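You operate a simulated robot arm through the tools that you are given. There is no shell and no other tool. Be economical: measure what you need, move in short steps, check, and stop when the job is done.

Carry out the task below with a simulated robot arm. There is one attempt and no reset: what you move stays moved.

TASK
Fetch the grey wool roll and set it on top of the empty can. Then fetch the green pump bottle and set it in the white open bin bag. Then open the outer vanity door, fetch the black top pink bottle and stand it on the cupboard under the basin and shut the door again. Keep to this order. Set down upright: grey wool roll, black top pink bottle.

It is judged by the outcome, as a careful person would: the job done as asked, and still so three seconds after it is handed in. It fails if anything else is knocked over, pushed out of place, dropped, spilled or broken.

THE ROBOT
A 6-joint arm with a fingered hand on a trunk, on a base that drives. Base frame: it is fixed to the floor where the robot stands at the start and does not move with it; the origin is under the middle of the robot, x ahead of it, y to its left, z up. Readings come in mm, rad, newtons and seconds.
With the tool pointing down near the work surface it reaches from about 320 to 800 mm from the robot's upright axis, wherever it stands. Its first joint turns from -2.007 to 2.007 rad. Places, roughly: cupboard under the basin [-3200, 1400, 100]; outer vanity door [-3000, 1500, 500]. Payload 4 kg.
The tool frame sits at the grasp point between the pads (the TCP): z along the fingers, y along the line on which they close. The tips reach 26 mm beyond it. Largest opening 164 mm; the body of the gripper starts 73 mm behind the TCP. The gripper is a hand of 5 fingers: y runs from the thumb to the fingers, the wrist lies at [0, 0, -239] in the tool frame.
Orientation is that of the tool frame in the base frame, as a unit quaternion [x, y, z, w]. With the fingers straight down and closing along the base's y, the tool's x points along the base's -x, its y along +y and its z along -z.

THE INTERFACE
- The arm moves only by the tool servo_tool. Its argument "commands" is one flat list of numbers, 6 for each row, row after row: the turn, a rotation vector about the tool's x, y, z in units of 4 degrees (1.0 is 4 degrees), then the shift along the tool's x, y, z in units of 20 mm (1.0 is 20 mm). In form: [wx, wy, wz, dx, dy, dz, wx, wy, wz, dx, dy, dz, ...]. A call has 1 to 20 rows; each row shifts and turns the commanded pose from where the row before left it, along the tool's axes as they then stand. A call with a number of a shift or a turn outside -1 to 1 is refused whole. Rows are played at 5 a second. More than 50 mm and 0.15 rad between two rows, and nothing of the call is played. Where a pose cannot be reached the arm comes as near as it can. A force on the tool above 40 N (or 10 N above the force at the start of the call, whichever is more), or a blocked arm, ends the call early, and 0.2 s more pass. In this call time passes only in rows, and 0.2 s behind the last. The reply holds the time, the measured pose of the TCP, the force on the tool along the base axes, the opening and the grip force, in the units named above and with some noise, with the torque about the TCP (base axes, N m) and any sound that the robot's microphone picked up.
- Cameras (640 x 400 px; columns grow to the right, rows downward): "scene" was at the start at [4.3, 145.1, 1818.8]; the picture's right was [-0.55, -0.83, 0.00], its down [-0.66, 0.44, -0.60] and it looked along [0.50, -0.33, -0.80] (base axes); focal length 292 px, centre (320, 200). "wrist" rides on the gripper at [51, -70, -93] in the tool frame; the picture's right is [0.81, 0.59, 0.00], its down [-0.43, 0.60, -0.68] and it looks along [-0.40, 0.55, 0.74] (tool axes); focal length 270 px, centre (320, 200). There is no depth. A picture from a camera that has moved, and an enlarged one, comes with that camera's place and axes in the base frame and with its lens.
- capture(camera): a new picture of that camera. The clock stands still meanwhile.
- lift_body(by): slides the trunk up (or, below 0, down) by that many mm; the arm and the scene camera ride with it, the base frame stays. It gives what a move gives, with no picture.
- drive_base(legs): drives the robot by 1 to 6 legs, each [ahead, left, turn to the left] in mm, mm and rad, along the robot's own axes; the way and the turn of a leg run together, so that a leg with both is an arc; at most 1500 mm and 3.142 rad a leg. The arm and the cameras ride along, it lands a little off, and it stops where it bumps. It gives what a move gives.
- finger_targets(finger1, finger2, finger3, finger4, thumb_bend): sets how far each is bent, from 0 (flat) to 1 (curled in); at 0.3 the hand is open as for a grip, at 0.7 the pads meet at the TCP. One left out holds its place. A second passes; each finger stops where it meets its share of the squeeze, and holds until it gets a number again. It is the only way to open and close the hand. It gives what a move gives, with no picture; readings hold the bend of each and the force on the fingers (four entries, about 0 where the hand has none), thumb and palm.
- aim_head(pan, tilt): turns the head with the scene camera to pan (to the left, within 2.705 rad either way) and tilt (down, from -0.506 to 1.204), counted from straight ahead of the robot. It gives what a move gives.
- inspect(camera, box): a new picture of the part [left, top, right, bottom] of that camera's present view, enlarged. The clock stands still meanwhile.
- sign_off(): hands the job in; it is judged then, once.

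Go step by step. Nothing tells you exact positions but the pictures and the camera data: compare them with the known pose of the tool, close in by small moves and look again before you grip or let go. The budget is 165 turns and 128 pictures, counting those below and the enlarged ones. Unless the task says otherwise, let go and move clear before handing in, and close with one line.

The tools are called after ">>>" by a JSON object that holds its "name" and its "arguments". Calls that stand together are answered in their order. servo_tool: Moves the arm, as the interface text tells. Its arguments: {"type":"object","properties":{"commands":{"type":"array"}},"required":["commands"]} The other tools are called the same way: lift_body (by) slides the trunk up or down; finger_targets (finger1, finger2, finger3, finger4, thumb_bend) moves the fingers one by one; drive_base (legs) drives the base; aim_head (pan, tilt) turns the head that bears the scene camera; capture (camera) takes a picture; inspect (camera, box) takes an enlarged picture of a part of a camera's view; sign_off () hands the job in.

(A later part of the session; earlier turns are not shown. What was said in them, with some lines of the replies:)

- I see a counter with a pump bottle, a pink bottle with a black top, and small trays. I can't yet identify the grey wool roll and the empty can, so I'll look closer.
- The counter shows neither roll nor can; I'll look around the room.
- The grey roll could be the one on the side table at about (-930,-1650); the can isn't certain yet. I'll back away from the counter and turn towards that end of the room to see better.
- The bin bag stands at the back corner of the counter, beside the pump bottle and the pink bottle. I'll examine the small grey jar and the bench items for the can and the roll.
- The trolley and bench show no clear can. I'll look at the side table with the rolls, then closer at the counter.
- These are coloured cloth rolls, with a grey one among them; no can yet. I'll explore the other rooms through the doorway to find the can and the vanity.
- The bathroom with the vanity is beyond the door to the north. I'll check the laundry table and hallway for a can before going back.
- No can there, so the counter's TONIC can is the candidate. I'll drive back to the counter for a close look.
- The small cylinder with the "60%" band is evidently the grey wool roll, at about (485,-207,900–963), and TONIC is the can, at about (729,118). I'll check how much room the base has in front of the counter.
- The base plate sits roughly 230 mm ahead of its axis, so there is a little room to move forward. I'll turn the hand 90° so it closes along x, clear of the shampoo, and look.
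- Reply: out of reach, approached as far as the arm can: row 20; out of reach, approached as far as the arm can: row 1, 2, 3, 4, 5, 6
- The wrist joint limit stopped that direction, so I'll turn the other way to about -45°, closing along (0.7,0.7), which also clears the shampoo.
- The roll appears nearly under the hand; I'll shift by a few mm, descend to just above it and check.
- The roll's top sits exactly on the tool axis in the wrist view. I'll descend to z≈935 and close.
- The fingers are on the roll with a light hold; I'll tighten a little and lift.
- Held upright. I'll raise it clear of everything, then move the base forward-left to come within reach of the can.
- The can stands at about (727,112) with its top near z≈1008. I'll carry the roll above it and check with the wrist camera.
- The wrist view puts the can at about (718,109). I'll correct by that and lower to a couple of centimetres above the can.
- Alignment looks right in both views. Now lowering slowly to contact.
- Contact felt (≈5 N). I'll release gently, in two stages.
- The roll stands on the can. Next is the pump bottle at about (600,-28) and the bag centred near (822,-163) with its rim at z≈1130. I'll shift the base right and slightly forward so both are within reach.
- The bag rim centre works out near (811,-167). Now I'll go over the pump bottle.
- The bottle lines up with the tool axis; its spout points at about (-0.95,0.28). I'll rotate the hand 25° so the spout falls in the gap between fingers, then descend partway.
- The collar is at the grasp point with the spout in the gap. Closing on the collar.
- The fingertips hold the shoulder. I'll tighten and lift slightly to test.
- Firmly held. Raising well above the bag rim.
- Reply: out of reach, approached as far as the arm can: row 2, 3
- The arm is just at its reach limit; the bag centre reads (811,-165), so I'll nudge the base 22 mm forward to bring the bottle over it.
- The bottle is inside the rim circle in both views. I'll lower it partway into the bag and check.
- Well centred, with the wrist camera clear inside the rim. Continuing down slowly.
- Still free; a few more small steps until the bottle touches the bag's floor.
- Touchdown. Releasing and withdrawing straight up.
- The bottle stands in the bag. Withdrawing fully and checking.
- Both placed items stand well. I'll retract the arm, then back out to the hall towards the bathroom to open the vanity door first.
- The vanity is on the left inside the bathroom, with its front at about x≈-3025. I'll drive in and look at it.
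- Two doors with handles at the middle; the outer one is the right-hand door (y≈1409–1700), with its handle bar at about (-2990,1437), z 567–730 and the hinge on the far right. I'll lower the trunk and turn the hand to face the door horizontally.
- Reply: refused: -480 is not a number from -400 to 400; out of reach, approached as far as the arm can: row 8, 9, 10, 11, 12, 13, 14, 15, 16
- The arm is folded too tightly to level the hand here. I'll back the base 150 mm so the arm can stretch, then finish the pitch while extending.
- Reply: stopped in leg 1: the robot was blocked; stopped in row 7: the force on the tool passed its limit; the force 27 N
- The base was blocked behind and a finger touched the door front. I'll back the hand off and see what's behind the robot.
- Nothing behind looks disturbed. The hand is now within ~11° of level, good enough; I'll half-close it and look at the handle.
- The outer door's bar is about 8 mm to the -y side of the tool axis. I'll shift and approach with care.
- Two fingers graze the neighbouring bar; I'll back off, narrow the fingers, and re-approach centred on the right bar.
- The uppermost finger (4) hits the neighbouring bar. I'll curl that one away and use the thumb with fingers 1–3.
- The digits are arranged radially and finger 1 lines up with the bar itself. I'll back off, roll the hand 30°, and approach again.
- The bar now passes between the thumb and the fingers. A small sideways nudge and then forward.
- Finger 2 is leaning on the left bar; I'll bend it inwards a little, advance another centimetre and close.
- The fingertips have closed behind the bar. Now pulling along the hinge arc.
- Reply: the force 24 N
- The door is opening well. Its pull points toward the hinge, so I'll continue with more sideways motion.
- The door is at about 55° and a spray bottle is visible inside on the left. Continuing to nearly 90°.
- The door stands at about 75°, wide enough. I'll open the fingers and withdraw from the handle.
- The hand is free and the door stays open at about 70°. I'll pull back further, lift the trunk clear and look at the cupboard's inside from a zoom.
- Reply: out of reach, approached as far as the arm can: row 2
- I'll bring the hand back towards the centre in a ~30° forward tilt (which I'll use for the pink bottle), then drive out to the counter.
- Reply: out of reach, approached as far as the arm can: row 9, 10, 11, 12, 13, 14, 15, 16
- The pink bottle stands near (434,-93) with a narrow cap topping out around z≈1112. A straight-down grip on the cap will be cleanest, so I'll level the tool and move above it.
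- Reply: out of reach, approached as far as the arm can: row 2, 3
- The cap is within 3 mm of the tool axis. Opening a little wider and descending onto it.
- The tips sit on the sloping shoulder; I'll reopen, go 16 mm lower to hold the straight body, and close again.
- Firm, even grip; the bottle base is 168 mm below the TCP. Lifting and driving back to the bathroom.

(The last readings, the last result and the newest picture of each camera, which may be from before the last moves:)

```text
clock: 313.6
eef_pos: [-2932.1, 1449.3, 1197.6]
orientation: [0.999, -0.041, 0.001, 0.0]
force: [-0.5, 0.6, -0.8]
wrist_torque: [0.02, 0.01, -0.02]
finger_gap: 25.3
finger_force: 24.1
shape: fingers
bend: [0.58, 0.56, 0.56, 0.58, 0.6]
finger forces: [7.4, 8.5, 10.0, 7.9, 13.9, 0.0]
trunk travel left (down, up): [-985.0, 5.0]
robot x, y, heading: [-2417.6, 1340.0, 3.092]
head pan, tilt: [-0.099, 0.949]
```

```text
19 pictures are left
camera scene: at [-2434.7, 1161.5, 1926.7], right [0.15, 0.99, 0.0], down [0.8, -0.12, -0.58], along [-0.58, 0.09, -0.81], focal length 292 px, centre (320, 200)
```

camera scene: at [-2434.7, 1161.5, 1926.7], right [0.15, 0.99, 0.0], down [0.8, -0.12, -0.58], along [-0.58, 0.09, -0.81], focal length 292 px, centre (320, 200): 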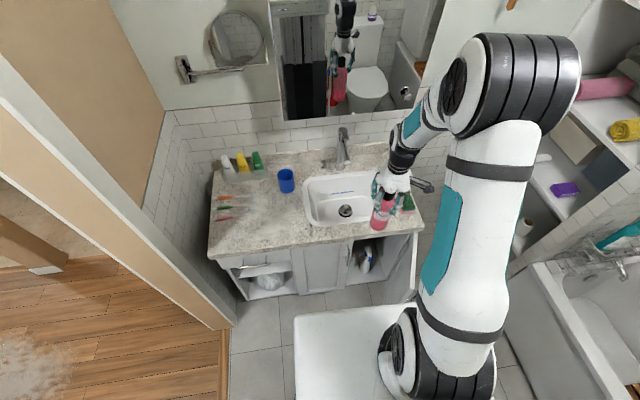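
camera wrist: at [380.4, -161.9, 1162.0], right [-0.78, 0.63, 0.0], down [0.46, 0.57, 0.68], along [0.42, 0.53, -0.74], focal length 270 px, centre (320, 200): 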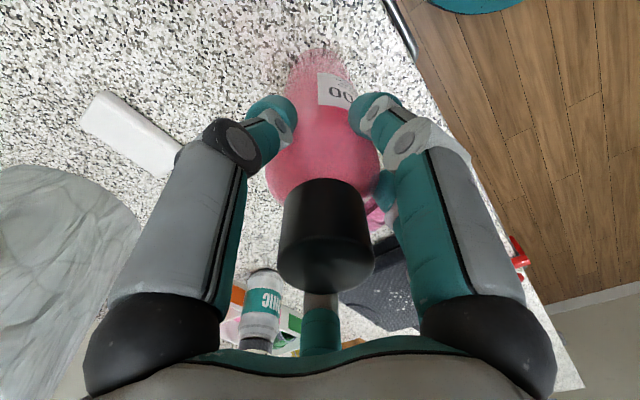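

I'll draw the hand back a bit, lower the trunk in front of the open cupboard and look inside.

>>> {"name": "servo_tool", "arguments": {"commands": [0, 0, 0, 1, 0, 0, 0, 0, 0, 1, 0, 0, 0, 0, 0, 1, 0, 0, 0, 0, 0, 1, 0, 0]}}

>>> {"name": "lift_body", "arguments": {"by": -400}}

>>> {"name": "lift_body", "arguments": {"by": -380}}

>>> {"name": "aim_head", "arguments": {"pan": -0.4, "tilt": 0.8}}

>>> {"name": "capture", "arguments": {"camera": "scene"}}

>>> {"name": "capture", "arguments": {"camera": "wrist"}}

```text
clock: 314.6
eef_pos: [-2852.3, 1443.1, 1200.7]
orientation: [0.999, -0.041, 0.001, 0.0]
force: [-0.2, 0.0, -1.3]
wrist_torque: [0.0, -0.04, 0.0]
finger_gap: 25.4
finger_force: 23.8
shape: fingers
bend: [0.58, 0.56, 0.56, 0.58, 0.6]
finger forces: [7.4, 8.5, 10.0, 8.0, 13.9, 0.1]
trunk travel left (down, up): [-985.0, 5.0]
robot x, y, heading: [-2415.0, 1337.5, 3.094]
head pan, tilt: [-0.099, 0.949]
```

```text
clock: 318.4
eef_pos: [-2853.1, 1443.3, 800.4]
orientation: [0.999, -0.041, 0.001, 0.0]
force: [0.0, 0.0, -1.7]
wrist_torque: [-0.01, -0.01, 0.01]
finger_gap: 25.7
finger_force: 24.0
shape: fingers
bend: [0.58, 0.56, 0.56, 0.58, 0.6]
finger forces: [7.4, 8.5, 9.9, 8.0, 13.9, 0.0]
trunk travel left (down, up): [-585.0, 405.0]
robot x, y, heading: [-2417.5, 1338.2, 3.091]
head pan, tilt: [-0.099, 0.949]
```

```text
clock: 322.1
eef_pos: [-2852.6, 1443.5, 420.8]
orientation: [0.999, -0.041, 0.001, 0.001]
force: [-0.5, 0.2, -1.4]
wrist_torque: [0.02, -0.01, -0.06]
finger_gap: 25.4
finger_force: 24.0
shape: fingers
bend: [0.58, 0.56, 0.56, 0.58, 0.6]
finger forces: [7.4, 8.6, 10.0, 7.9, 13.8, 0.1]
trunk travel left (down, up): [-205.0, 785.0]
robot x, y, heading: [-2413.7, 1333.3, 3.088]
head pan, tilt: [-0.099, 0.949]
```

```text
clock: 322.9
eef_pos: [-2853.5, 1443.3, 420.5]
orientation: [0.999, -0.04, 0.001, 0.001]
force: [0.4, 0.4, -0.5]
wrist_torque: [0.0, 0.0, 0.01]
finger_gap: 25.5
finger_force: 23.4
shape: fingers
bend: [0.58, 0.56, 0.56, 0.58, 0.6]
finger forces: [7.4, 8.4, 10.0, 7.9, 13.8, 0.0]
trunk travel left (down, up): [-205.0, 785.0]
robot x, y, heading: [-2415.9, 1338.1, 3.096]
head pan, tilt: [-0.4, 0.799]
```

```text
18 pictures are left
camera scene: at [-2435.3, 1185.5, 1158.2], right [0.43, 0.9, 0.0], down [0.65, -0.31, -0.7], along [-0.63, 0.3, -0.72], focal length 292 px, centre (320, 200)
```

scene: 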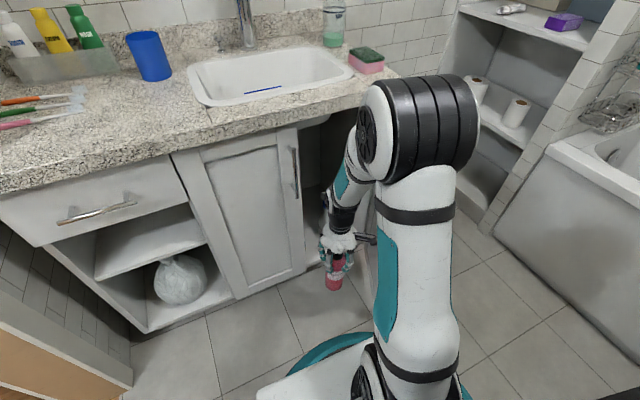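

```text
17 pictures are left
camera wrist: at [-2797.8, 1508.2, 513.4], right [0.76, -0.65, 0.0], down [-0.48, -0.56, 0.68], along [-0.44, -0.51, -0.74], focal length 270 px, centre (320, 200)
```

wrist: 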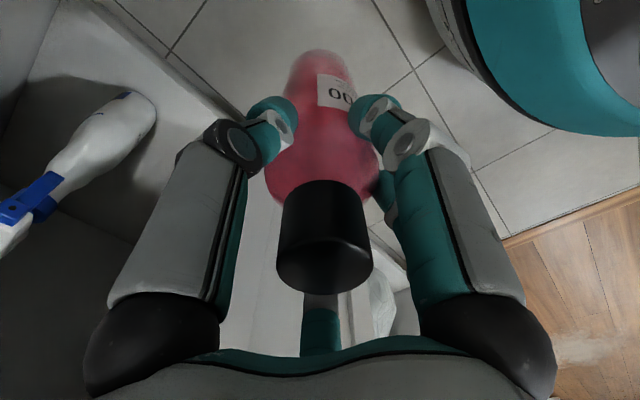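

The spray bottle stands at about (-3128,1554) inside; the front-left spot near (-3077,1475) is free. I'll turn the hand 88° so its narrow side passes the left door edge.

>>> {"name": "servo_tool", "arguments": {"commands": [0, 0, 1, 0, 0, 0, 0, 0, 1, 0, 0, 0, 0, 0, 1, 0, 0, 0, 0, 0, 1, 0, 0, 0, 0, 0, 1, 0, 0, 0, 0, 0, 1, 0, 0, 0, 0, 0, 1, 0, 0, 0, 0, 0, 1, 0, 0, 0, 0, 0, 1, 0, 0, 0, 0, 0, 1, 0, 0, 0, 0, 0, 1, 0, 0, 0, 0, 0, 1, 0, 0, 0, 0, 0, 1, 0, 0, 0, 0, 0, 1, 0, 0, 0, 0, 0, 1, 0, 0, 0, 0, 0, 1, 0, 0, 0, 0, 0, 1, 0, 0, 0, 0, 0, 1, 0, 0, 0, 0, 0, 1, 0, 0, 0, 0, 0, 1, 0, 0, 0]}}

>>> {"name": "servo_tool", "arguments": {"commands": [0, 0, 1, -0.8, 0, 0.9, 0, 0, 1, -0.8, 0, 0.9, 0, 0, 0, 0, 0, 0.9, 0, 0, 0, 0, 0, 0.9, 0, 0, 0, 0, 0, 0.7]}}

>>> {"name": "capture", "arguments": {"camera": "wrist"}}

>>> {"name": "capture", "arguments": {"camera": "scene"}}

```text
clock: 327.1
eef_pos: [-2853.0, 1442.5, 420.4]
orientation: [0.738, -0.675, 0.001, -0.001]
force: [0.3, 0.0, -0.2]
wrist_torque: [0.02, 0.01, 0.02]
finger_gap: 25.4
finger_force: 23.6
shape: fingers
bend: [0.58, 0.56, 0.56, 0.58, 0.6]
finger forces: [7.4, 8.6, 10.0, 7.9, 13.8, 0.0]
trunk travel left (down, up): [-205.0, 785.0]
robot x, y, heading: [-2416.7, 1336.8, 3.093]
head pan, tilt: [-0.4, 0.799]
```

```text
clock: 328.3
eef_pos: [-2854.6, 1476.8, 333.3]
orientation: [-0.69, 0.724, -0.001, 0.001]
force: [0.1, -0.3, -0.7]
wrist_torque: [0.0, 0.03, 0.03]
finger_gap: 25.4
finger_force: 23.0
shape: fingers
bend: [0.58, 0.56, 0.56, 0.58, 0.6]
finger forces: [7.4, 8.6, 10.0, 7.9, 13.8, 0.1]
trunk travel left (down, up): [-205.0, 785.0]
robot x, y, heading: [-2417.2, 1340.0, 3.09]
head pan, tilt: [-0.4, 0.799]
```

```text
16 pictures are left
camera wrist: at [-2788.9, 1422.5, 426.7], right [-0.63, -0.78, 0.0], down [-0.58, 0.46, 0.67], along [-0.53, 0.42, -0.74], focal length 270 px, centre (320, 200)
```

wrist: 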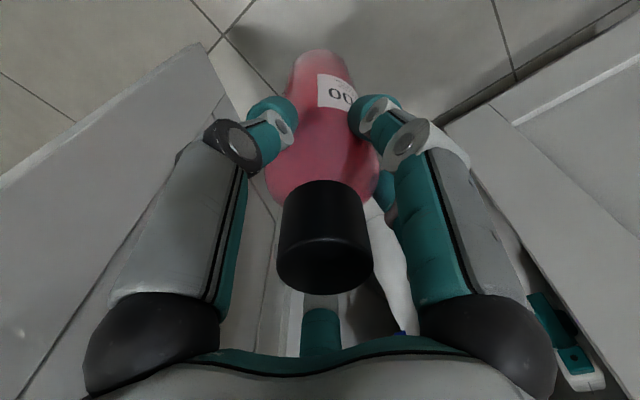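

```text
15 pictures are left
camera scene: at [-2435.2, 1185.6, 1158.3], right [0.43, 0.9, 0.0], down [0.65, -0.31, -0.7], along [-0.63, 0.3, -0.72], focal length 292 px, centre (320, 200)
```

scene: 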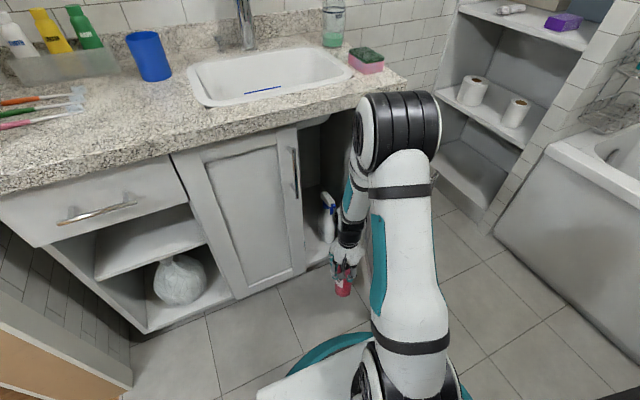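

Path looks clear: moving into the cupboard in two stages.

>>> {"name": "servo_tool", "arguments": {"commands": [0, 0, 0, 0.05, 0.93, 0, 0, 0, 0, 0.05, 0.93, 0, 0, 0, 0, 0.05, 0.93, 0, 0, 0, 0, 0.05, 0.93, 0, 0, 0, 0, 0.05, 0.93, 0, 0, 0, 0, 0.05, 0.93, 0, 0, 0, 0, 0.05, 0.93, 0]}}

>>> {"name": "capture", "arguments": {"camera": "wrist"}}

>>> {"name": "inspect", "arguments": {"camera": "scene", "box": [240, 60, 440, 310]}}

```text
clock: 329.9
eef_pos: [-2985.3, 1473.7, 336.7]
orientation: [-0.69, 0.724, -0.002, 0.0]
force: [0.3, -0.5, -1.1]
wrist_torque: [0.01, 0.01, 0.03]
finger_gap: 25.1
finger_force: 23.9
shape: fingers
bend: [0.58, 0.56, 0.56, 0.58, 0.6]
finger forces: [7.4, 8.8, 10.0, 7.9, 13.8, 0.1]
trunk travel left (down, up): [-205.0, 785.0]
robot x, y, heading: [-2415.1, 1337.7, 3.085]
head pan, tilt: [-0.4, 0.799]
```

```text
14 pictures are left
camera wrist: at [-2918.9, 1420.1, 429.1], right [-0.63, -0.78, 0.0], down [-0.58, 0.46, 0.67], along [-0.53, 0.42, -0.74], focal length 270 px, centre (320, 200)
```

wrist: 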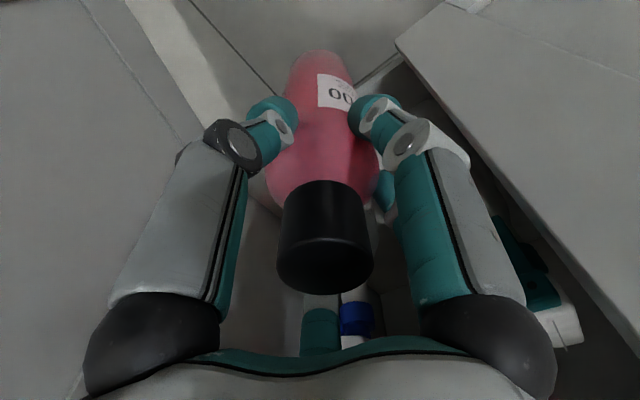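

```text
1.60 times, centred on (340, 185) of scene
camera zoom: at [-2435.2, 1185.6, 1158.3], right [0.43, 0.9, 0.0], down [0.65, -0.31, -0.7], along [-0.63, 0.3, -0.72], focal length 466 px, centre (288, 224)
```

zoom: 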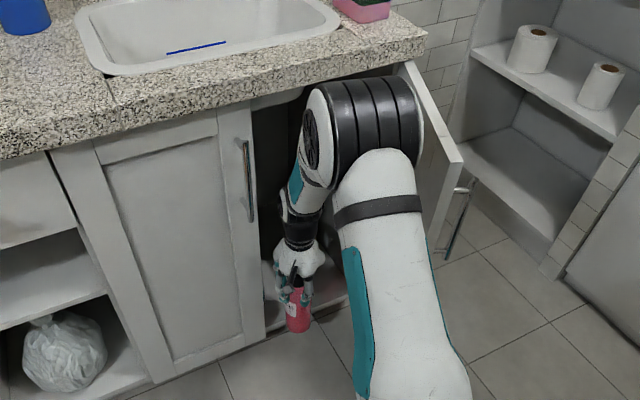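

>>> {"name": "servo_tool", "arguments": {"commands": [0, 0, 0, 0.03, 0.9, 0, 0, 0, 0, 0.03, 0.9, 0, 0, 0, 0, 0.03, 0.9, 0, 0, 0, 0, 0.03, 0.9, 0, 0, 0, 0, 0.03, 0.9, 0]}}

>>> {"name": "capture", "arguments": {"camera": "wrist"}}

>>> {"name": "inspect", "arguments": {"camera": "scene", "box": [260, 60, 420, 300]}}

```text
clock: 331.1
eef_pos: [-3074.0, 1476.1, 332.2]
orientation: [-0.69, 0.724, -0.001, 0.0]
force: [0.4, 0.5, -0.7]
wrist_torque: [-0.01, 0.0, 0.01]
finger_gap: 25.4
finger_force: 24.3
shape: fingers
bend: [0.58, 0.56, 0.56, 0.58, 0.6]
finger forces: [7.4, 8.9, 9.9, 7.9, 13.8, 0.0]
trunk travel left (down, up): [-205.0, 785.0]
robot x, y, heading: [-2415.2, 1340.8, 3.096]
head pan, tilt: [-0.4, 0.799]
```

```text
12 pictures are left
camera wrist: at [-3007.7, 1422.0, 426.8], right [-0.63, -0.78, 0.0], down [-0.58, 0.46, 0.67], along [-0.53, 0.42, -0.74], focal length 270 px, centre (320, 200)
```

wrist: 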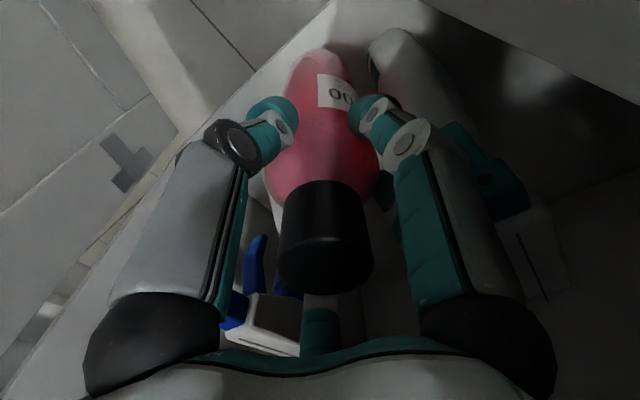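

```text
1.67 times, centred on (340, 180) of scene
camera zoom: at [-2435.3, 1185.6, 1158.3], right [0.43, 0.9, 0.0], down [0.65, -0.31, -0.7], along [-0.63, 0.3, -0.72], focal length 486 px, centre (287, 233)
```

zoom: 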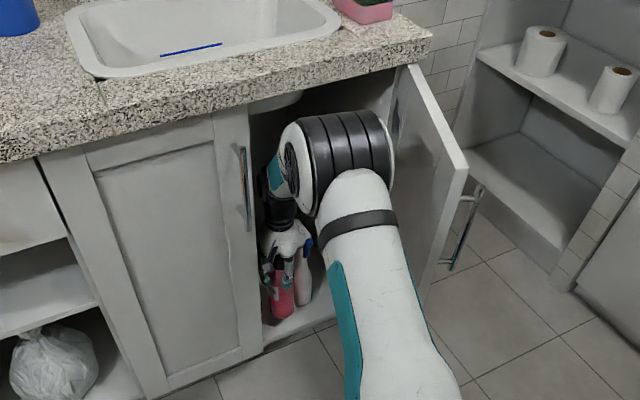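

There is another bottle further back on the left too, but the spot under the hand is clear. Lowering carefully.

>>> {"name": "servo_tool", "arguments": {"commands": [0, 0, 0, 0, -0.1, 0.6, 0, 0, 0, 0, 0, 0.6, 0, 0, 0, 0, 0, 0.5]}}

>>> {"name": "capture", "arguments": {"camera": "wrist"}}

```text
clock: 331.9
eef_pos: [-3072.0, 1475.9, 300.0]
orientation: [-0.69, 0.724, -0.003, 0.001]
force: [-0.3, 0.3, -1.9]
wrist_torque: [-0.01, 0.02, -0.03]
finger_gap: 25.1
finger_force: 23.9
shape: fingers
bend: [0.58, 0.56, 0.56, 0.58, 0.6]
finger forces: [7.4, 8.9, 10.0, 7.9, 13.8, 0.0]
trunk travel left (down, up): [-205.0, 785.0]
robot x, y, heading: [-2417.5, 1338.7, 3.093]
head pan, tilt: [-0.4, 0.799]
```

```text
10 pictures are left
camera wrist: at [-3006.7, 1421.7, 393.7], right [-0.63, -0.78, 0.0], down [-0.58, 0.46, 0.67], along [-0.53, 0.42, -0.74], focal length 270 px, centre (320, 200)
```

wrist: 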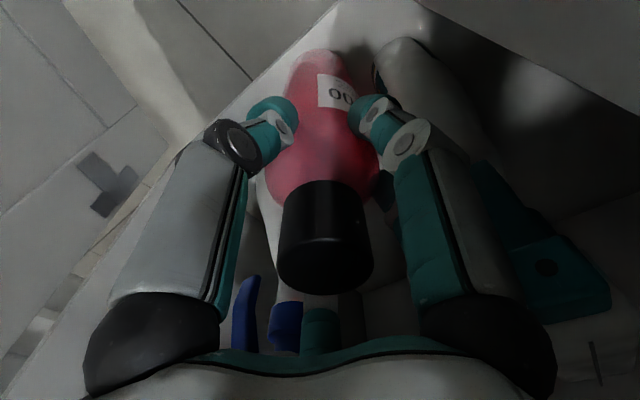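

>>> {"name": "servo_tool", "arguments": {"commands": [0, 0, 0, 0, 0.1, 0.4, 0, 0, 0, 0, 0, 0.3, 0, 0, 0, 0, 0, 0]}}

>>> {"name": "servo_tool", "arguments": {"commands": [0, 0, 0, 0, 0, 0.2, 0, 0, 0, 0, 0, 0]}}

>>> {"name": "servo_tool", "arguments": {"commands": [0, 0, 0, 0, 0, 0.15, 0, 0, 0, 0, 0, 0]}}

```text
clock: 332.7
eef_pos: [-3074.2, 1475.5, 286.7]
orientation: [-0.69, 0.724, -0.002, 0.001]
force: [-0.2, 1.1, 0.8]
wrist_torque: [0.0, -0.03, -0.01]
finger_gap: 25.1
finger_force: 23.8
shape: fingers
bend: [0.58, 0.56, 0.56, 0.58, 0.6]
finger forces: [7.5, 9.0, 10.0, 8.1, 13.9, 0.0]
trunk travel left (down, up): [-205.0, 785.0]
robot x, y, heading: [-2414.0, 1339.1, 3.091]
head pan, tilt: [-0.4, 0.799]
```

```text
clock: 333.3
eef_pos: [-3076.1, 1476.5, 286.1]
orientation: [-0.69, 0.724, 0.0, 0.0]
force: [0.9, 3.1, 17.1]
wrist_torque: [0.01, -0.11, 0.03]
finger_gap: 24.8
finger_force: 26.3
shape: fingers
bend: [0.58, 0.56, 0.56, 0.58, 0.6]
finger forces: [8.1, 8.8, 10.5, 9.2, 15.5, 0.0]
trunk travel left (down, up): [-205.0, 785.0]
robot x, y, heading: [-2415.6, 1341.3, 3.094]
head pan, tilt: [-0.4, 0.799]
```

```text
clock: 333.8
eef_pos: [-3077.2, 1478.3, 284.4]
orientation: [-0.69, 0.724, 0.003, -0.001]
force: [7.0, -0.5, 24.1]
wrist_torque: [0.0, -0.41, 0.04]
finger_gap: 24.9
finger_force: 28.0
shape: fingers
bend: [0.58, 0.56, 0.56, 0.57, 0.6]
finger forces: [9.1, 9.3, 9.8, 9.6, 18.7, 0.0]
trunk travel left (down, up): [-205.0, 785.0]
robot x, y, heading: [-2418.7, 1337.6, 3.093]
head pan, tilt: [-0.4, 0.799]
stopped in row 2: the force on the tool passed its limit (the readings are from after the stop); the commanded pose is now the measured one
```

Firmly down (floor ≈ z 118). I'll relieve the pressure slightly, then release by a small amount.

>>> {"name": "servo_tool", "arguments": {"commands": [0, 0, 0, 0, 0, -0.12, 0, 0, 0, 0, 0, 0]}}

>>> {"name": "finger_targets", "arguments": {"finger1": 0.52, "finger2": 0.52, "finger3": 0.52, "finger4": 0.52, "thumb_bend": 0.5}}

>>> {"name": "capture", "arguments": {"camera": "wrist"}}

```text
clock: 334.4
eef_pos: [-3076.5, 1479.2, 284.9]
orientation: [-0.689, 0.724, 0.001, 0.0]
force: [2.9, 1.4, 16.0]
wrist_torque: [-0.01, -0.16, -0.01]
finger_gap: 24.6
finger_force: 27.0
shape: fingers
bend: [0.58, 0.56, 0.56, 0.57, 0.6]
finger forces: [8.3, 9.6, 10.7, 9.4, 16.7, 0.0]
trunk travel left (down, up): [-205.0, 785.0]
robot x, y, heading: [-2414.4, 1340.1, 3.088]
head pan, tilt: [-0.4, 0.799]
```

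```text
clock: 335.4
eef_pos: [-3076.3, 1477.7, 283.7]
orientation: [-0.689, 0.724, 0.0, 0.001]
force: [0.0, -0.1, -0.5]
wrist_torque: [-0.01, -0.02, -0.01]
finger_gap: 39.6
finger_force: 0.1
shape: fingers
bend: [0.52, 0.52, 0.52, 0.52, 0.5]
finger forces: [0.1, 0.0, 0.1, 0.0, 0.1, 0.0]
trunk travel left (down, up): [-205.0, 785.0]
robot x, y, heading: [-2415.6, 1343.5, 3.092]
head pan, tilt: [-0.4, 0.799]
```

```text
9 pictures are left
camera wrist: at [-3009.6, 1423.1, 376.9], right [-0.63, -0.78, 0.0], down [-0.57, 0.46, 0.68], along [-0.53, 0.42, -0.74], focal length 270 px, centre (320, 200)
```

wrist: 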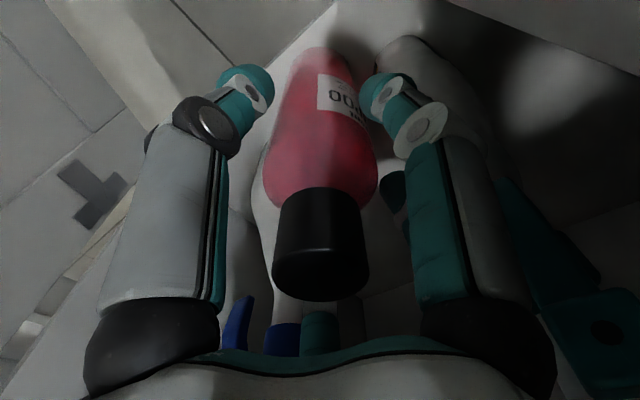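

The bottle stands upright on its own. I'll raise the hand just enough to clear the cap (~85 mm) in gentle steps.

>>> {"name": "servo_tool", "arguments": {"commands": [0, 0, 0, 0, 0, -0.6, 0, 0, 0, 0, 0, -0.6, 0, 0, 0, 0, 0, -0.6, 0, 0, 0, 0, 0, -0.6, 0, 0, 0, 0, 0, -0.6, 0, 0, 0, 0, 0, -0.6, 0, 0, 0, 0, 0, -0.6]}}

>>> {"name": "capture", "arguments": {"camera": "wrist"}}

```text
clock: 337.0
eef_pos: [-3077.6, 1476.4, 367.7]
orientation: [-0.69, 0.724, 0.0, 0.0]
force: [-1.1, -0.9, -0.3]
wrist_torque: [-0.03, 0.03, 0.0]
finger_gap: 39.5
finger_force: 0.0
shape: fingers
bend: [0.52, 0.52, 0.52, 0.52, 0.5]
finger forces: [0.0, 0.0, 0.1, 0.0, 0.0, 0.1]
trunk travel left (down, up): [-205.0, 785.0]
robot x, y, heading: [-2413.6, 1335.9, 3.093]
head pan, tilt: [-0.4, 0.799]
```

```text
8 pictures are left
camera wrist: at [-3010.2, 1423.8, 460.2], right [-0.63, -0.78, 0.0], down [-0.57, 0.46, 0.68], along [-0.53, 0.42, -0.74], focal length 270 px, centre (320, 200)
```

wrist: 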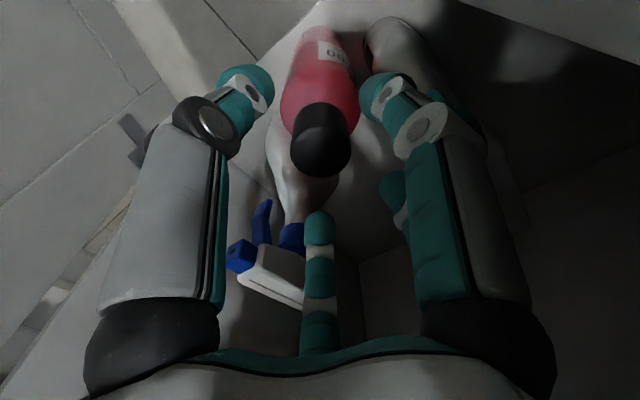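

>>> {"name": "servo_tool", "arguments": {"commands": [0, 0, 0, 0, 0, -0.5, 0, 0, 0, 0, 0, -0.5, 0, 0, 0, 0, 0, -0.4, 0, 0, 0, 0, 0, 0]}}

>>> {"name": "servo_tool", "arguments": {"commands": [0, 0, 0, 0, -0.6, 0, 0, 0, 0, 0, -0.6, 0, 0, 0, 0, 0, -0.8, 0, 0, 0, 0, 0, -0.8, 0, 0, 0, 0, 0, -1, 0, 0, 0, 0, 0, -1, 0, 0, 0, 0, 0, -1, 0, 0, 0, 0, 0, -1, 0, 0, 0, 0, 0, -1, 0, 0, 0, 0, 0, -1, 0, 0, 0, 0, 0, -1, 0]}}

>>> {"name": "inspect", "arguments": {"camera": "scene", "box": [230, 60, 470, 310]}}

```text
clock: 338.0
eef_pos: [-3077.1, 1478.4, 396.6]
orientation: [-0.69, 0.724, -0.001, -0.001]
force: [0.4, -0.9, 0.6]
wrist_torque: [-0.03, 0.0, 0.01]
finger_gap: 39.6
finger_force: 0.0
shape: fingers
bend: [0.52, 0.52, 0.52, 0.52, 0.5]
finger forces: [0.0, 0.0, 0.0, 0.0, 0.0, 0.0]
trunk travel left (down, up): [-205.0, 785.0]
robot x, y, heading: [-2416.8, 1340.9, 3.096]
head pan, tilt: [-0.4, 0.799]
```

```text
clock: 340.4
eef_pos: [-2881.2, 1467.9, 394.2]
orientation: [-0.69, 0.724, 0.001, 0.0]
force: [0.1, -0.2, 0.8]
wrist_torque: [0.01, -0.01, 0.0]
finger_gap: 39.9
finger_force: 0.1
shape: fingers
bend: [0.52, 0.52, 0.52, 0.52, 0.5]
finger forces: [0.1, 0.1, 0.0, 0.0, 0.0, 0.0]
trunk travel left (down, up): [-205.0, 785.0]
robot x, y, heading: [-2417.0, 1340.2, 3.089]
head pan, tilt: [-0.4, 0.799]
```

```text
1.60 times, centred on (350, 185) of scene
camera zoom: at [-2435.4, 1185.7, 1158.3], right [0.43, 0.9, 0.0], down [0.65, -0.31, -0.7], along [-0.63, 0.3, -0.72], focal length 466 px, centre (272, 224)
```

zoom: 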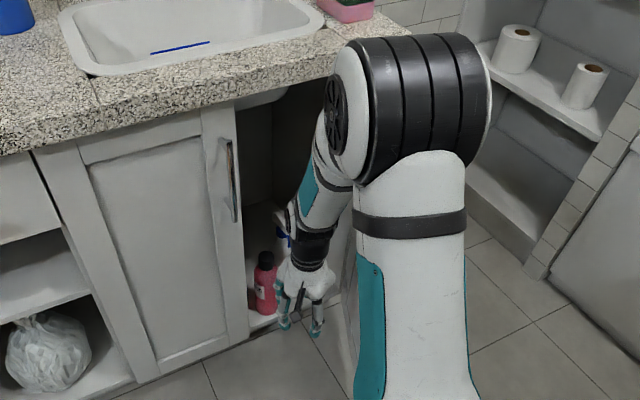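

The pink bottle stands in the cupboard. To shut the door I'll lift over it, make a fist, come down on its outer side and push it along its arc.

>>> {"name": "lift_body", "arguments": {"by": 400}}

>>> {"name": "lift_body", "arguments": {"by": 110}}

>>> {"name": "finger_targets", "arguments": {"finger1": 0.75, "finger2": 0.75, "finger3": 0.75, "finger4": 0.75, "thumb_bend": 0.7}}

>>> {"name": "servo_tool", "arguments": {"commands": [0, 0, 0, -0.99, -0.3, 0, 0, 0, 0, -0.99, -0.3, 0, 0, 0, 0, -0.99, -0.3, 0, 0, 0, 0, -0.99, -0.3, 0, 0, 0, 0, -0.99, -0.3, 0, 0, 0, 0, -0.99, -0.3, 0, 0, 0, 0, -0.99, -0.3, 0, 0, 0, 0, -0.99, -0.3, 0, 0, 0, 0, -0.99, -0.3, 0, 0, 0, 0, -0.99, -0.3, 0, 0, 0, 0, -0.99, -0.3, 0, 0, 0, 0, -0.99, -0.3, 0, 0, 0, 0, -0.99, -0.3, 0, 0, 0, 0, -0.99, -0.3, 0, 0, 0, 0, -0.99, -0.3, 0]}}

>>> {"name": "capture", "arguments": {"camera": "scene"}}

```text
clock: 344.2
eef_pos: [-2882.0, 1467.6, 795.0]
orientation: [-0.69, 0.724, 0.001, 0.0]
force: [0.0, -0.3, 0.3]
wrist_torque: [0.0, 0.01, -0.01]
finger_gap: 39.6
finger_force: 0.0
shape: fingers
bend: [0.52, 0.52, 0.52, 0.52, 0.5]
finger forces: [0.0, 0.0, 0.0, 0.0, 0.0, 0.0]
trunk travel left (down, up): [-605.0, 385.0]
robot x, y, heading: [-2415.2, 1336.5, 3.093]
head pan, tilt: [-0.4, 0.799]
```

```text
clock: 345.7
eef_pos: [-2880.3, 1467.3, 904.6]
orientation: [-0.69, 0.724, 0.001, 0.0]
force: [0.1, 0.5, -0.8]
wrist_torque: [-0.01, 0.01, 0.01]
finger_gap: 39.7
finger_force: 0.2
shape: fingers
bend: [0.52, 0.52, 0.52, 0.52, 0.5]
finger forces: [0.0, 0.1, 0.0, 0.1, 0.0, 0.0]
trunk travel left (down, up): [-715.0, 275.0]
robot x, y, heading: [-2412.8, 1340.2, 3.093]
head pan, tilt: [-0.4, 0.799]
```

```text
clock: 346.7
eef_pos: [-2880.8, 1467.7, 904.9]
orientation: [-0.69, 0.724, 0.001, 0.0]
force: [0.4, -0.1, 0.6]
wrist_torque: [0.01, -0.02, -0.02]
finger_gap: 0.2
finger_force: 0.1
shape: fingers
bend: [0.72, 0.72, 0.72, 0.72, 0.68]
finger forces: [0.1, 0.1, 0.0, 0.0, 0.1, 0.1]
trunk travel left (down, up): [-715.0, 275.0]
robot x, y, heading: [-2414.3, 1337.2, 3.097]
head pan, tilt: [-0.4, 0.799]
```

```text
clock: 349.9
eef_pos: [-2779.4, 1758.5, 905.0]
orientation: [-0.69, 0.724, 0.0, 0.0]
force: [-0.2, 0.6, 0.4]
wrist_torque: [0.02, -0.01, 0.05]
finger_gap: 0.0
finger_force: 0.1
shape: fingers
bend: [0.72, 0.72, 0.72, 0.72, 0.68]
finger forces: [0.0, 0.0, 0.0, 0.0, 0.1, 0.0]
trunk travel left (down, up): [-715.0, 275.0]
robot x, y, heading: [-2414.2, 1338.1, 3.088]
head pan, tilt: [-0.4, 0.799]
```

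```text
6 pictures are left
camera scene: at [-2435.0, 1186.3, 1668.3], right [0.43, 0.9, 0.0], down [0.65, -0.31, -0.7], along [-0.63, 0.3, -0.72], focal length 292 px, centre (320, 200)
```

scene: 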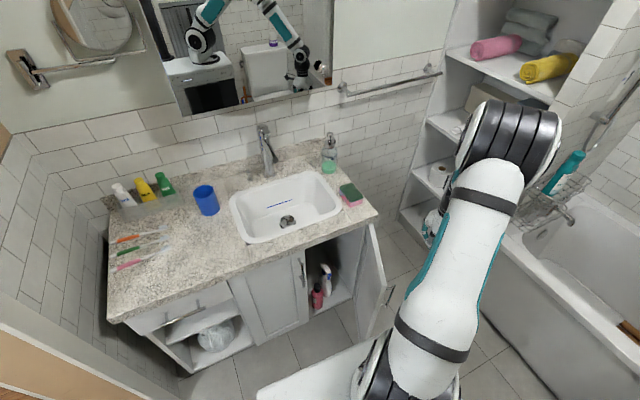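

The bottle is visible upright inside, and the hand is on the outer side of the door. Lowering to door height and starting to push.

>>> {"name": "lift_body", "arguments": {"by": -400}}

>>> {"name": "servo_tool", "arguments": {"commands": [0, 0, 0, 1, 0, 0, 0, 0, 0, 1, 0, 0, 0, 0, 0, 1, 0, 0, 0, 0, 0, 1, 0, 0, 0, 0, 0, 1, 0.1, 0, 0, 0, 0, 1, 0.2, 0]}}

```text
clock: 353.7
eef_pos: [-2780.0, 1759.2, 504.9]
orientation: [-0.69, 0.724, 0.0, 0.0]
force: [0.3, -0.1, -0.8]
wrist_torque: [0.02, 0.0, 0.01]
finger_gap: 0.0
finger_force: 0.0
shape: fingers
bend: [0.72, 0.72, 0.72, 0.72, 0.68]
finger forces: [0.0, 0.0, 0.0, 0.0, 0.0, 0.0]
trunk travel left (down, up): [-315.0, 675.0]
robot x, y, heading: [-2415.8, 1336.0, 3.095]
head pan, tilt: [-0.4, 0.799]
```

```text
clock: 355.1
eef_pos: [-2791.5, 1640.6, 503.3]
orientation: [-0.69, 0.724, 0.0, 0.0]
force: [0.8, 0.1, -0.4]
wrist_torque: [0.0, 0.0, -0.03]
finger_gap: 0.0
finger_force: 0.1
shape: fingers
bend: [0.72, 0.72, 0.72, 0.72, 0.68]
finger forces: [0.0, 0.1, 0.0, 0.0, 0.0, 0.1]
trunk travel left (down, up): [-315.0, 675.0]
robot x, y, heading: [-2414.0, 1338.8, 3.09]
head pan, tilt: [-0.4, 0.799]
```

>>> {"name": "servo_tool", "arguments": {"commands": [0, 0, 0, 0.96, 0.18, 0, 0, 0, 0, 0.96, 0.18, 0, 0, 0, 0, 0.96, 0.18, 0, 0, 0, 0, 0.96, 0.18, 0, 0, 0, 0, 0.83, 0.73, 0, 0, 0, 0, 0.83, 0.73, 0, 0, 0, 0, 0.83, 0.73, 0]}}

>>> {"name": "capture", "arguments": {"camera": "scene"}}

```text
clock: 356.6
eef_pos: [-2847.3, 1534.7, 505.1]
orientation: [-0.688, 0.726, 0.007, -0.002]
force: [-8.5, 10.5, -3.9]
wrist_torque: [-0.83, -0.8, -0.51]
finger_gap: 0.0
finger_force: 7.2
shape: fingers
bend: [0.72, 0.72, 0.72, 0.72, 0.68]
finger forces: [0.0, 0.0, 0.1, 0.0, 0.0, 13.7]
trunk travel left (down, up): [-315.0, 675.0]
robot x, y, heading: [-2418.0, 1339.3, 3.095]
head pan, tilt: [-0.4, 0.799]
stopped in row 7: the force on the tool passed its limit (the readings are from after the stop); the commanded pose is now the measured one
```

```text
5 pictures are left
camera scene: at [-2436.8, 1187.5, 1268.3], right [0.44, 0.9, 0.0], down [0.65, -0.31, -0.7], along [-0.63, 0.3, -0.72], focal length 292 px, centre (320, 200)
```

scene: 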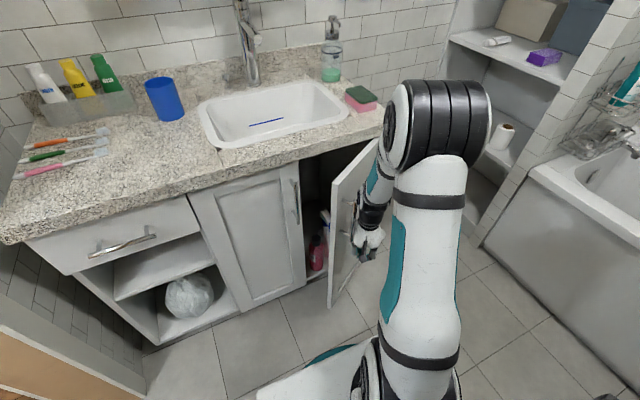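

The door is down to about 35°; the palm was catching the handle, so I'll shift slightly toward the hinge and follow a smaller arc.

>>> {"name": "servo_tool", "arguments": {"commands": [0, 0, 0, -0.5, 0.37, 0, 0, 0, 0, 0.43, 0.71, 0, 0, 0, 0, 0.43, 0.71, 0, 0, 0, 0, 0.43, 0.71, 0, 0, 0, 0, 0.4, 0.8, 0, 0, 0, 0, 0.4, 0.8, 0]}}

```text
clock: 358.0
eef_pos: [-2928.9, 1504.8, 507.7]
orientation: [-0.688, 0.725, 0.004, -0.003]
force: [-0.5, 0.0, 0.7]
wrist_torque: [-0.02, 0.05, -0.02]
finger_gap: 0.0
finger_force: 0.0
shape: fingers
bend: [0.72, 0.72, 0.72, 0.72, 0.68]
finger forces: [0.1, 0.0, 0.0, 0.1, 0.0, 0.0]
trunk travel left (down, up): [-315.0, 675.0]
robot x, y, heading: [-2417.0, 1338.4, 3.094]
head pan, tilt: [-0.4, 0.799]
```

>>> {"name": "servo_tool", "arguments": {"commands": [0, 0, 0, 0.1, 0.6, 0, 0, 0, 0, 0.1, 0.6, 0, 0, 0, 0, 0, 0.5, 0, 0, 0, 0, 0, 0.5, 0, 0, 0, 0, 0, 0.4, 0]}}

>>> {"name": "capture", "arguments": {"camera": "scene"}}

```text
clock: 359.1
eef_pos: [-2966.5, 1502.7, 504.9]
orientation: [-0.688, 0.726, -0.002, 0.002]
force: [17.8, -2.1, 11.6]
wrist_torque: [0.19, 2.14, 0.06]
finger_gap: 0.0
finger_force: 9.0
shape: fingers
bend: [0.72, 0.72, 0.72, 0.72, 0.68]
finger forces: [0.0, 0.1, 0.0, 0.0, 0.0, 17.4]
trunk travel left (down, up): [-315.0, 675.0]
robot x, y, heading: [-2414.2, 1339.4, 3.09]
head pan, tilt: [-0.4, 0.799]
stopped in row 5: the force on the tool passed its limit (the readings are from after the stop); the commanded pose is now the measured one
```

```text
4 pictures are left
camera scene: at [-2432.8, 1185.8, 1268.5], right [0.44, 0.9, 0.0], down [0.64, -0.31, -0.7], along [-0.63, 0.3, -0.72], focal length 292 px, centre (320, 200)
```

scene: 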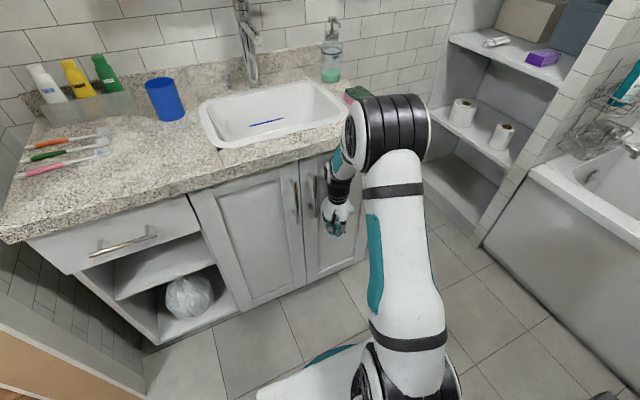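

>>> {"name": "inspect", "arguments": {"camera": "scene", "box": [270, 140, 390, 300]}}

```text
2.50 times, centred on (330, 220) of scene
camera zoom: at [-2432.8, 1185.8, 1268.5], right [0.44, 0.9, 0.0], down [0.64, -0.31, -0.7], along [-0.63, 0.3, -0.72], focal length 729 px, centre (295, 150)
```

zoom: 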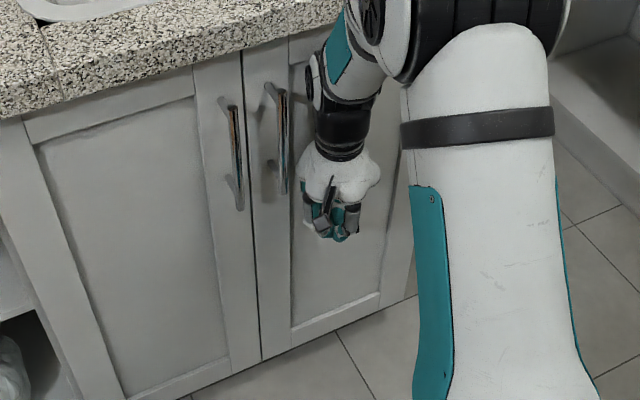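

The door is flush with its neighbour. I'll withdraw straight back and verify.

>>> {"name": "servo_tool", "arguments": {"commands": [0, 0, 0, 0, -0.5, 0, 0, 0, 0, 0, -1, 0, 0, 0, 0, 0, -1, 0, 0, 0, 0, 0, -1, 0, 0, 0, 0, 0, -1, 0, 0, 0, 0, 0, -1, 0, 0, 0, 0, 0, -1, 0]}}

>>> {"name": "inspect", "arguments": {"camera": "scene", "box": [180, 100, 420, 320]}}

```text
clock: 360.7
eef_pos: [-2839.0, 1495.3, 504.2]
orientation: [-0.686, 0.727, -0.003, 0.003]
force: [0.8, 0.1, -1.7]
wrist_torque: [0.01, -0.01, 0.0]
finger_gap: 0.0
finger_force: 0.1
shape: fingers
bend: [0.72, 0.72, 0.72, 0.72, 0.68]
finger forces: [0.1, 0.1, 0.1, 0.0, 0.0, 0.1]
trunk travel left (down, up): [-315.0, 675.0]
robot x, y, heading: [-2413.5, 1341.6, 3.09]
head pan, tilt: [-0.4, 0.799]
```

```text
1.82 times, centred on (300, 210) of scene
camera zoom: at [-2435.4, 1186.3, 1268.3], right [0.44, 0.9, 0.0], down [0.65, -0.31, -0.7], along [-0.63, 0.3, -0.72], focal length 530 px, centre (356, 182)
```

zoom: 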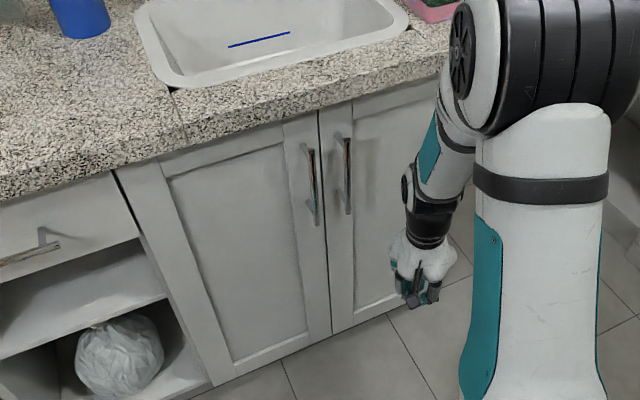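

The outer door is shut flush, the hand is clear, and all the items were last seen standing where they were set. Handing in.

>>> {"name": "sign_off", "arguments": {}}

```text
The job is handed in.
```

The job is handed in: the grey wool roll is upright on the empty can, the green pump bottle is in the white bin bag, and the black top pink bottle is upright in the cupboard under the basin, with the outer vanity door shut. I took the "TONIC" can to be the empty can. I last saw the bottle standing just before closing the door.
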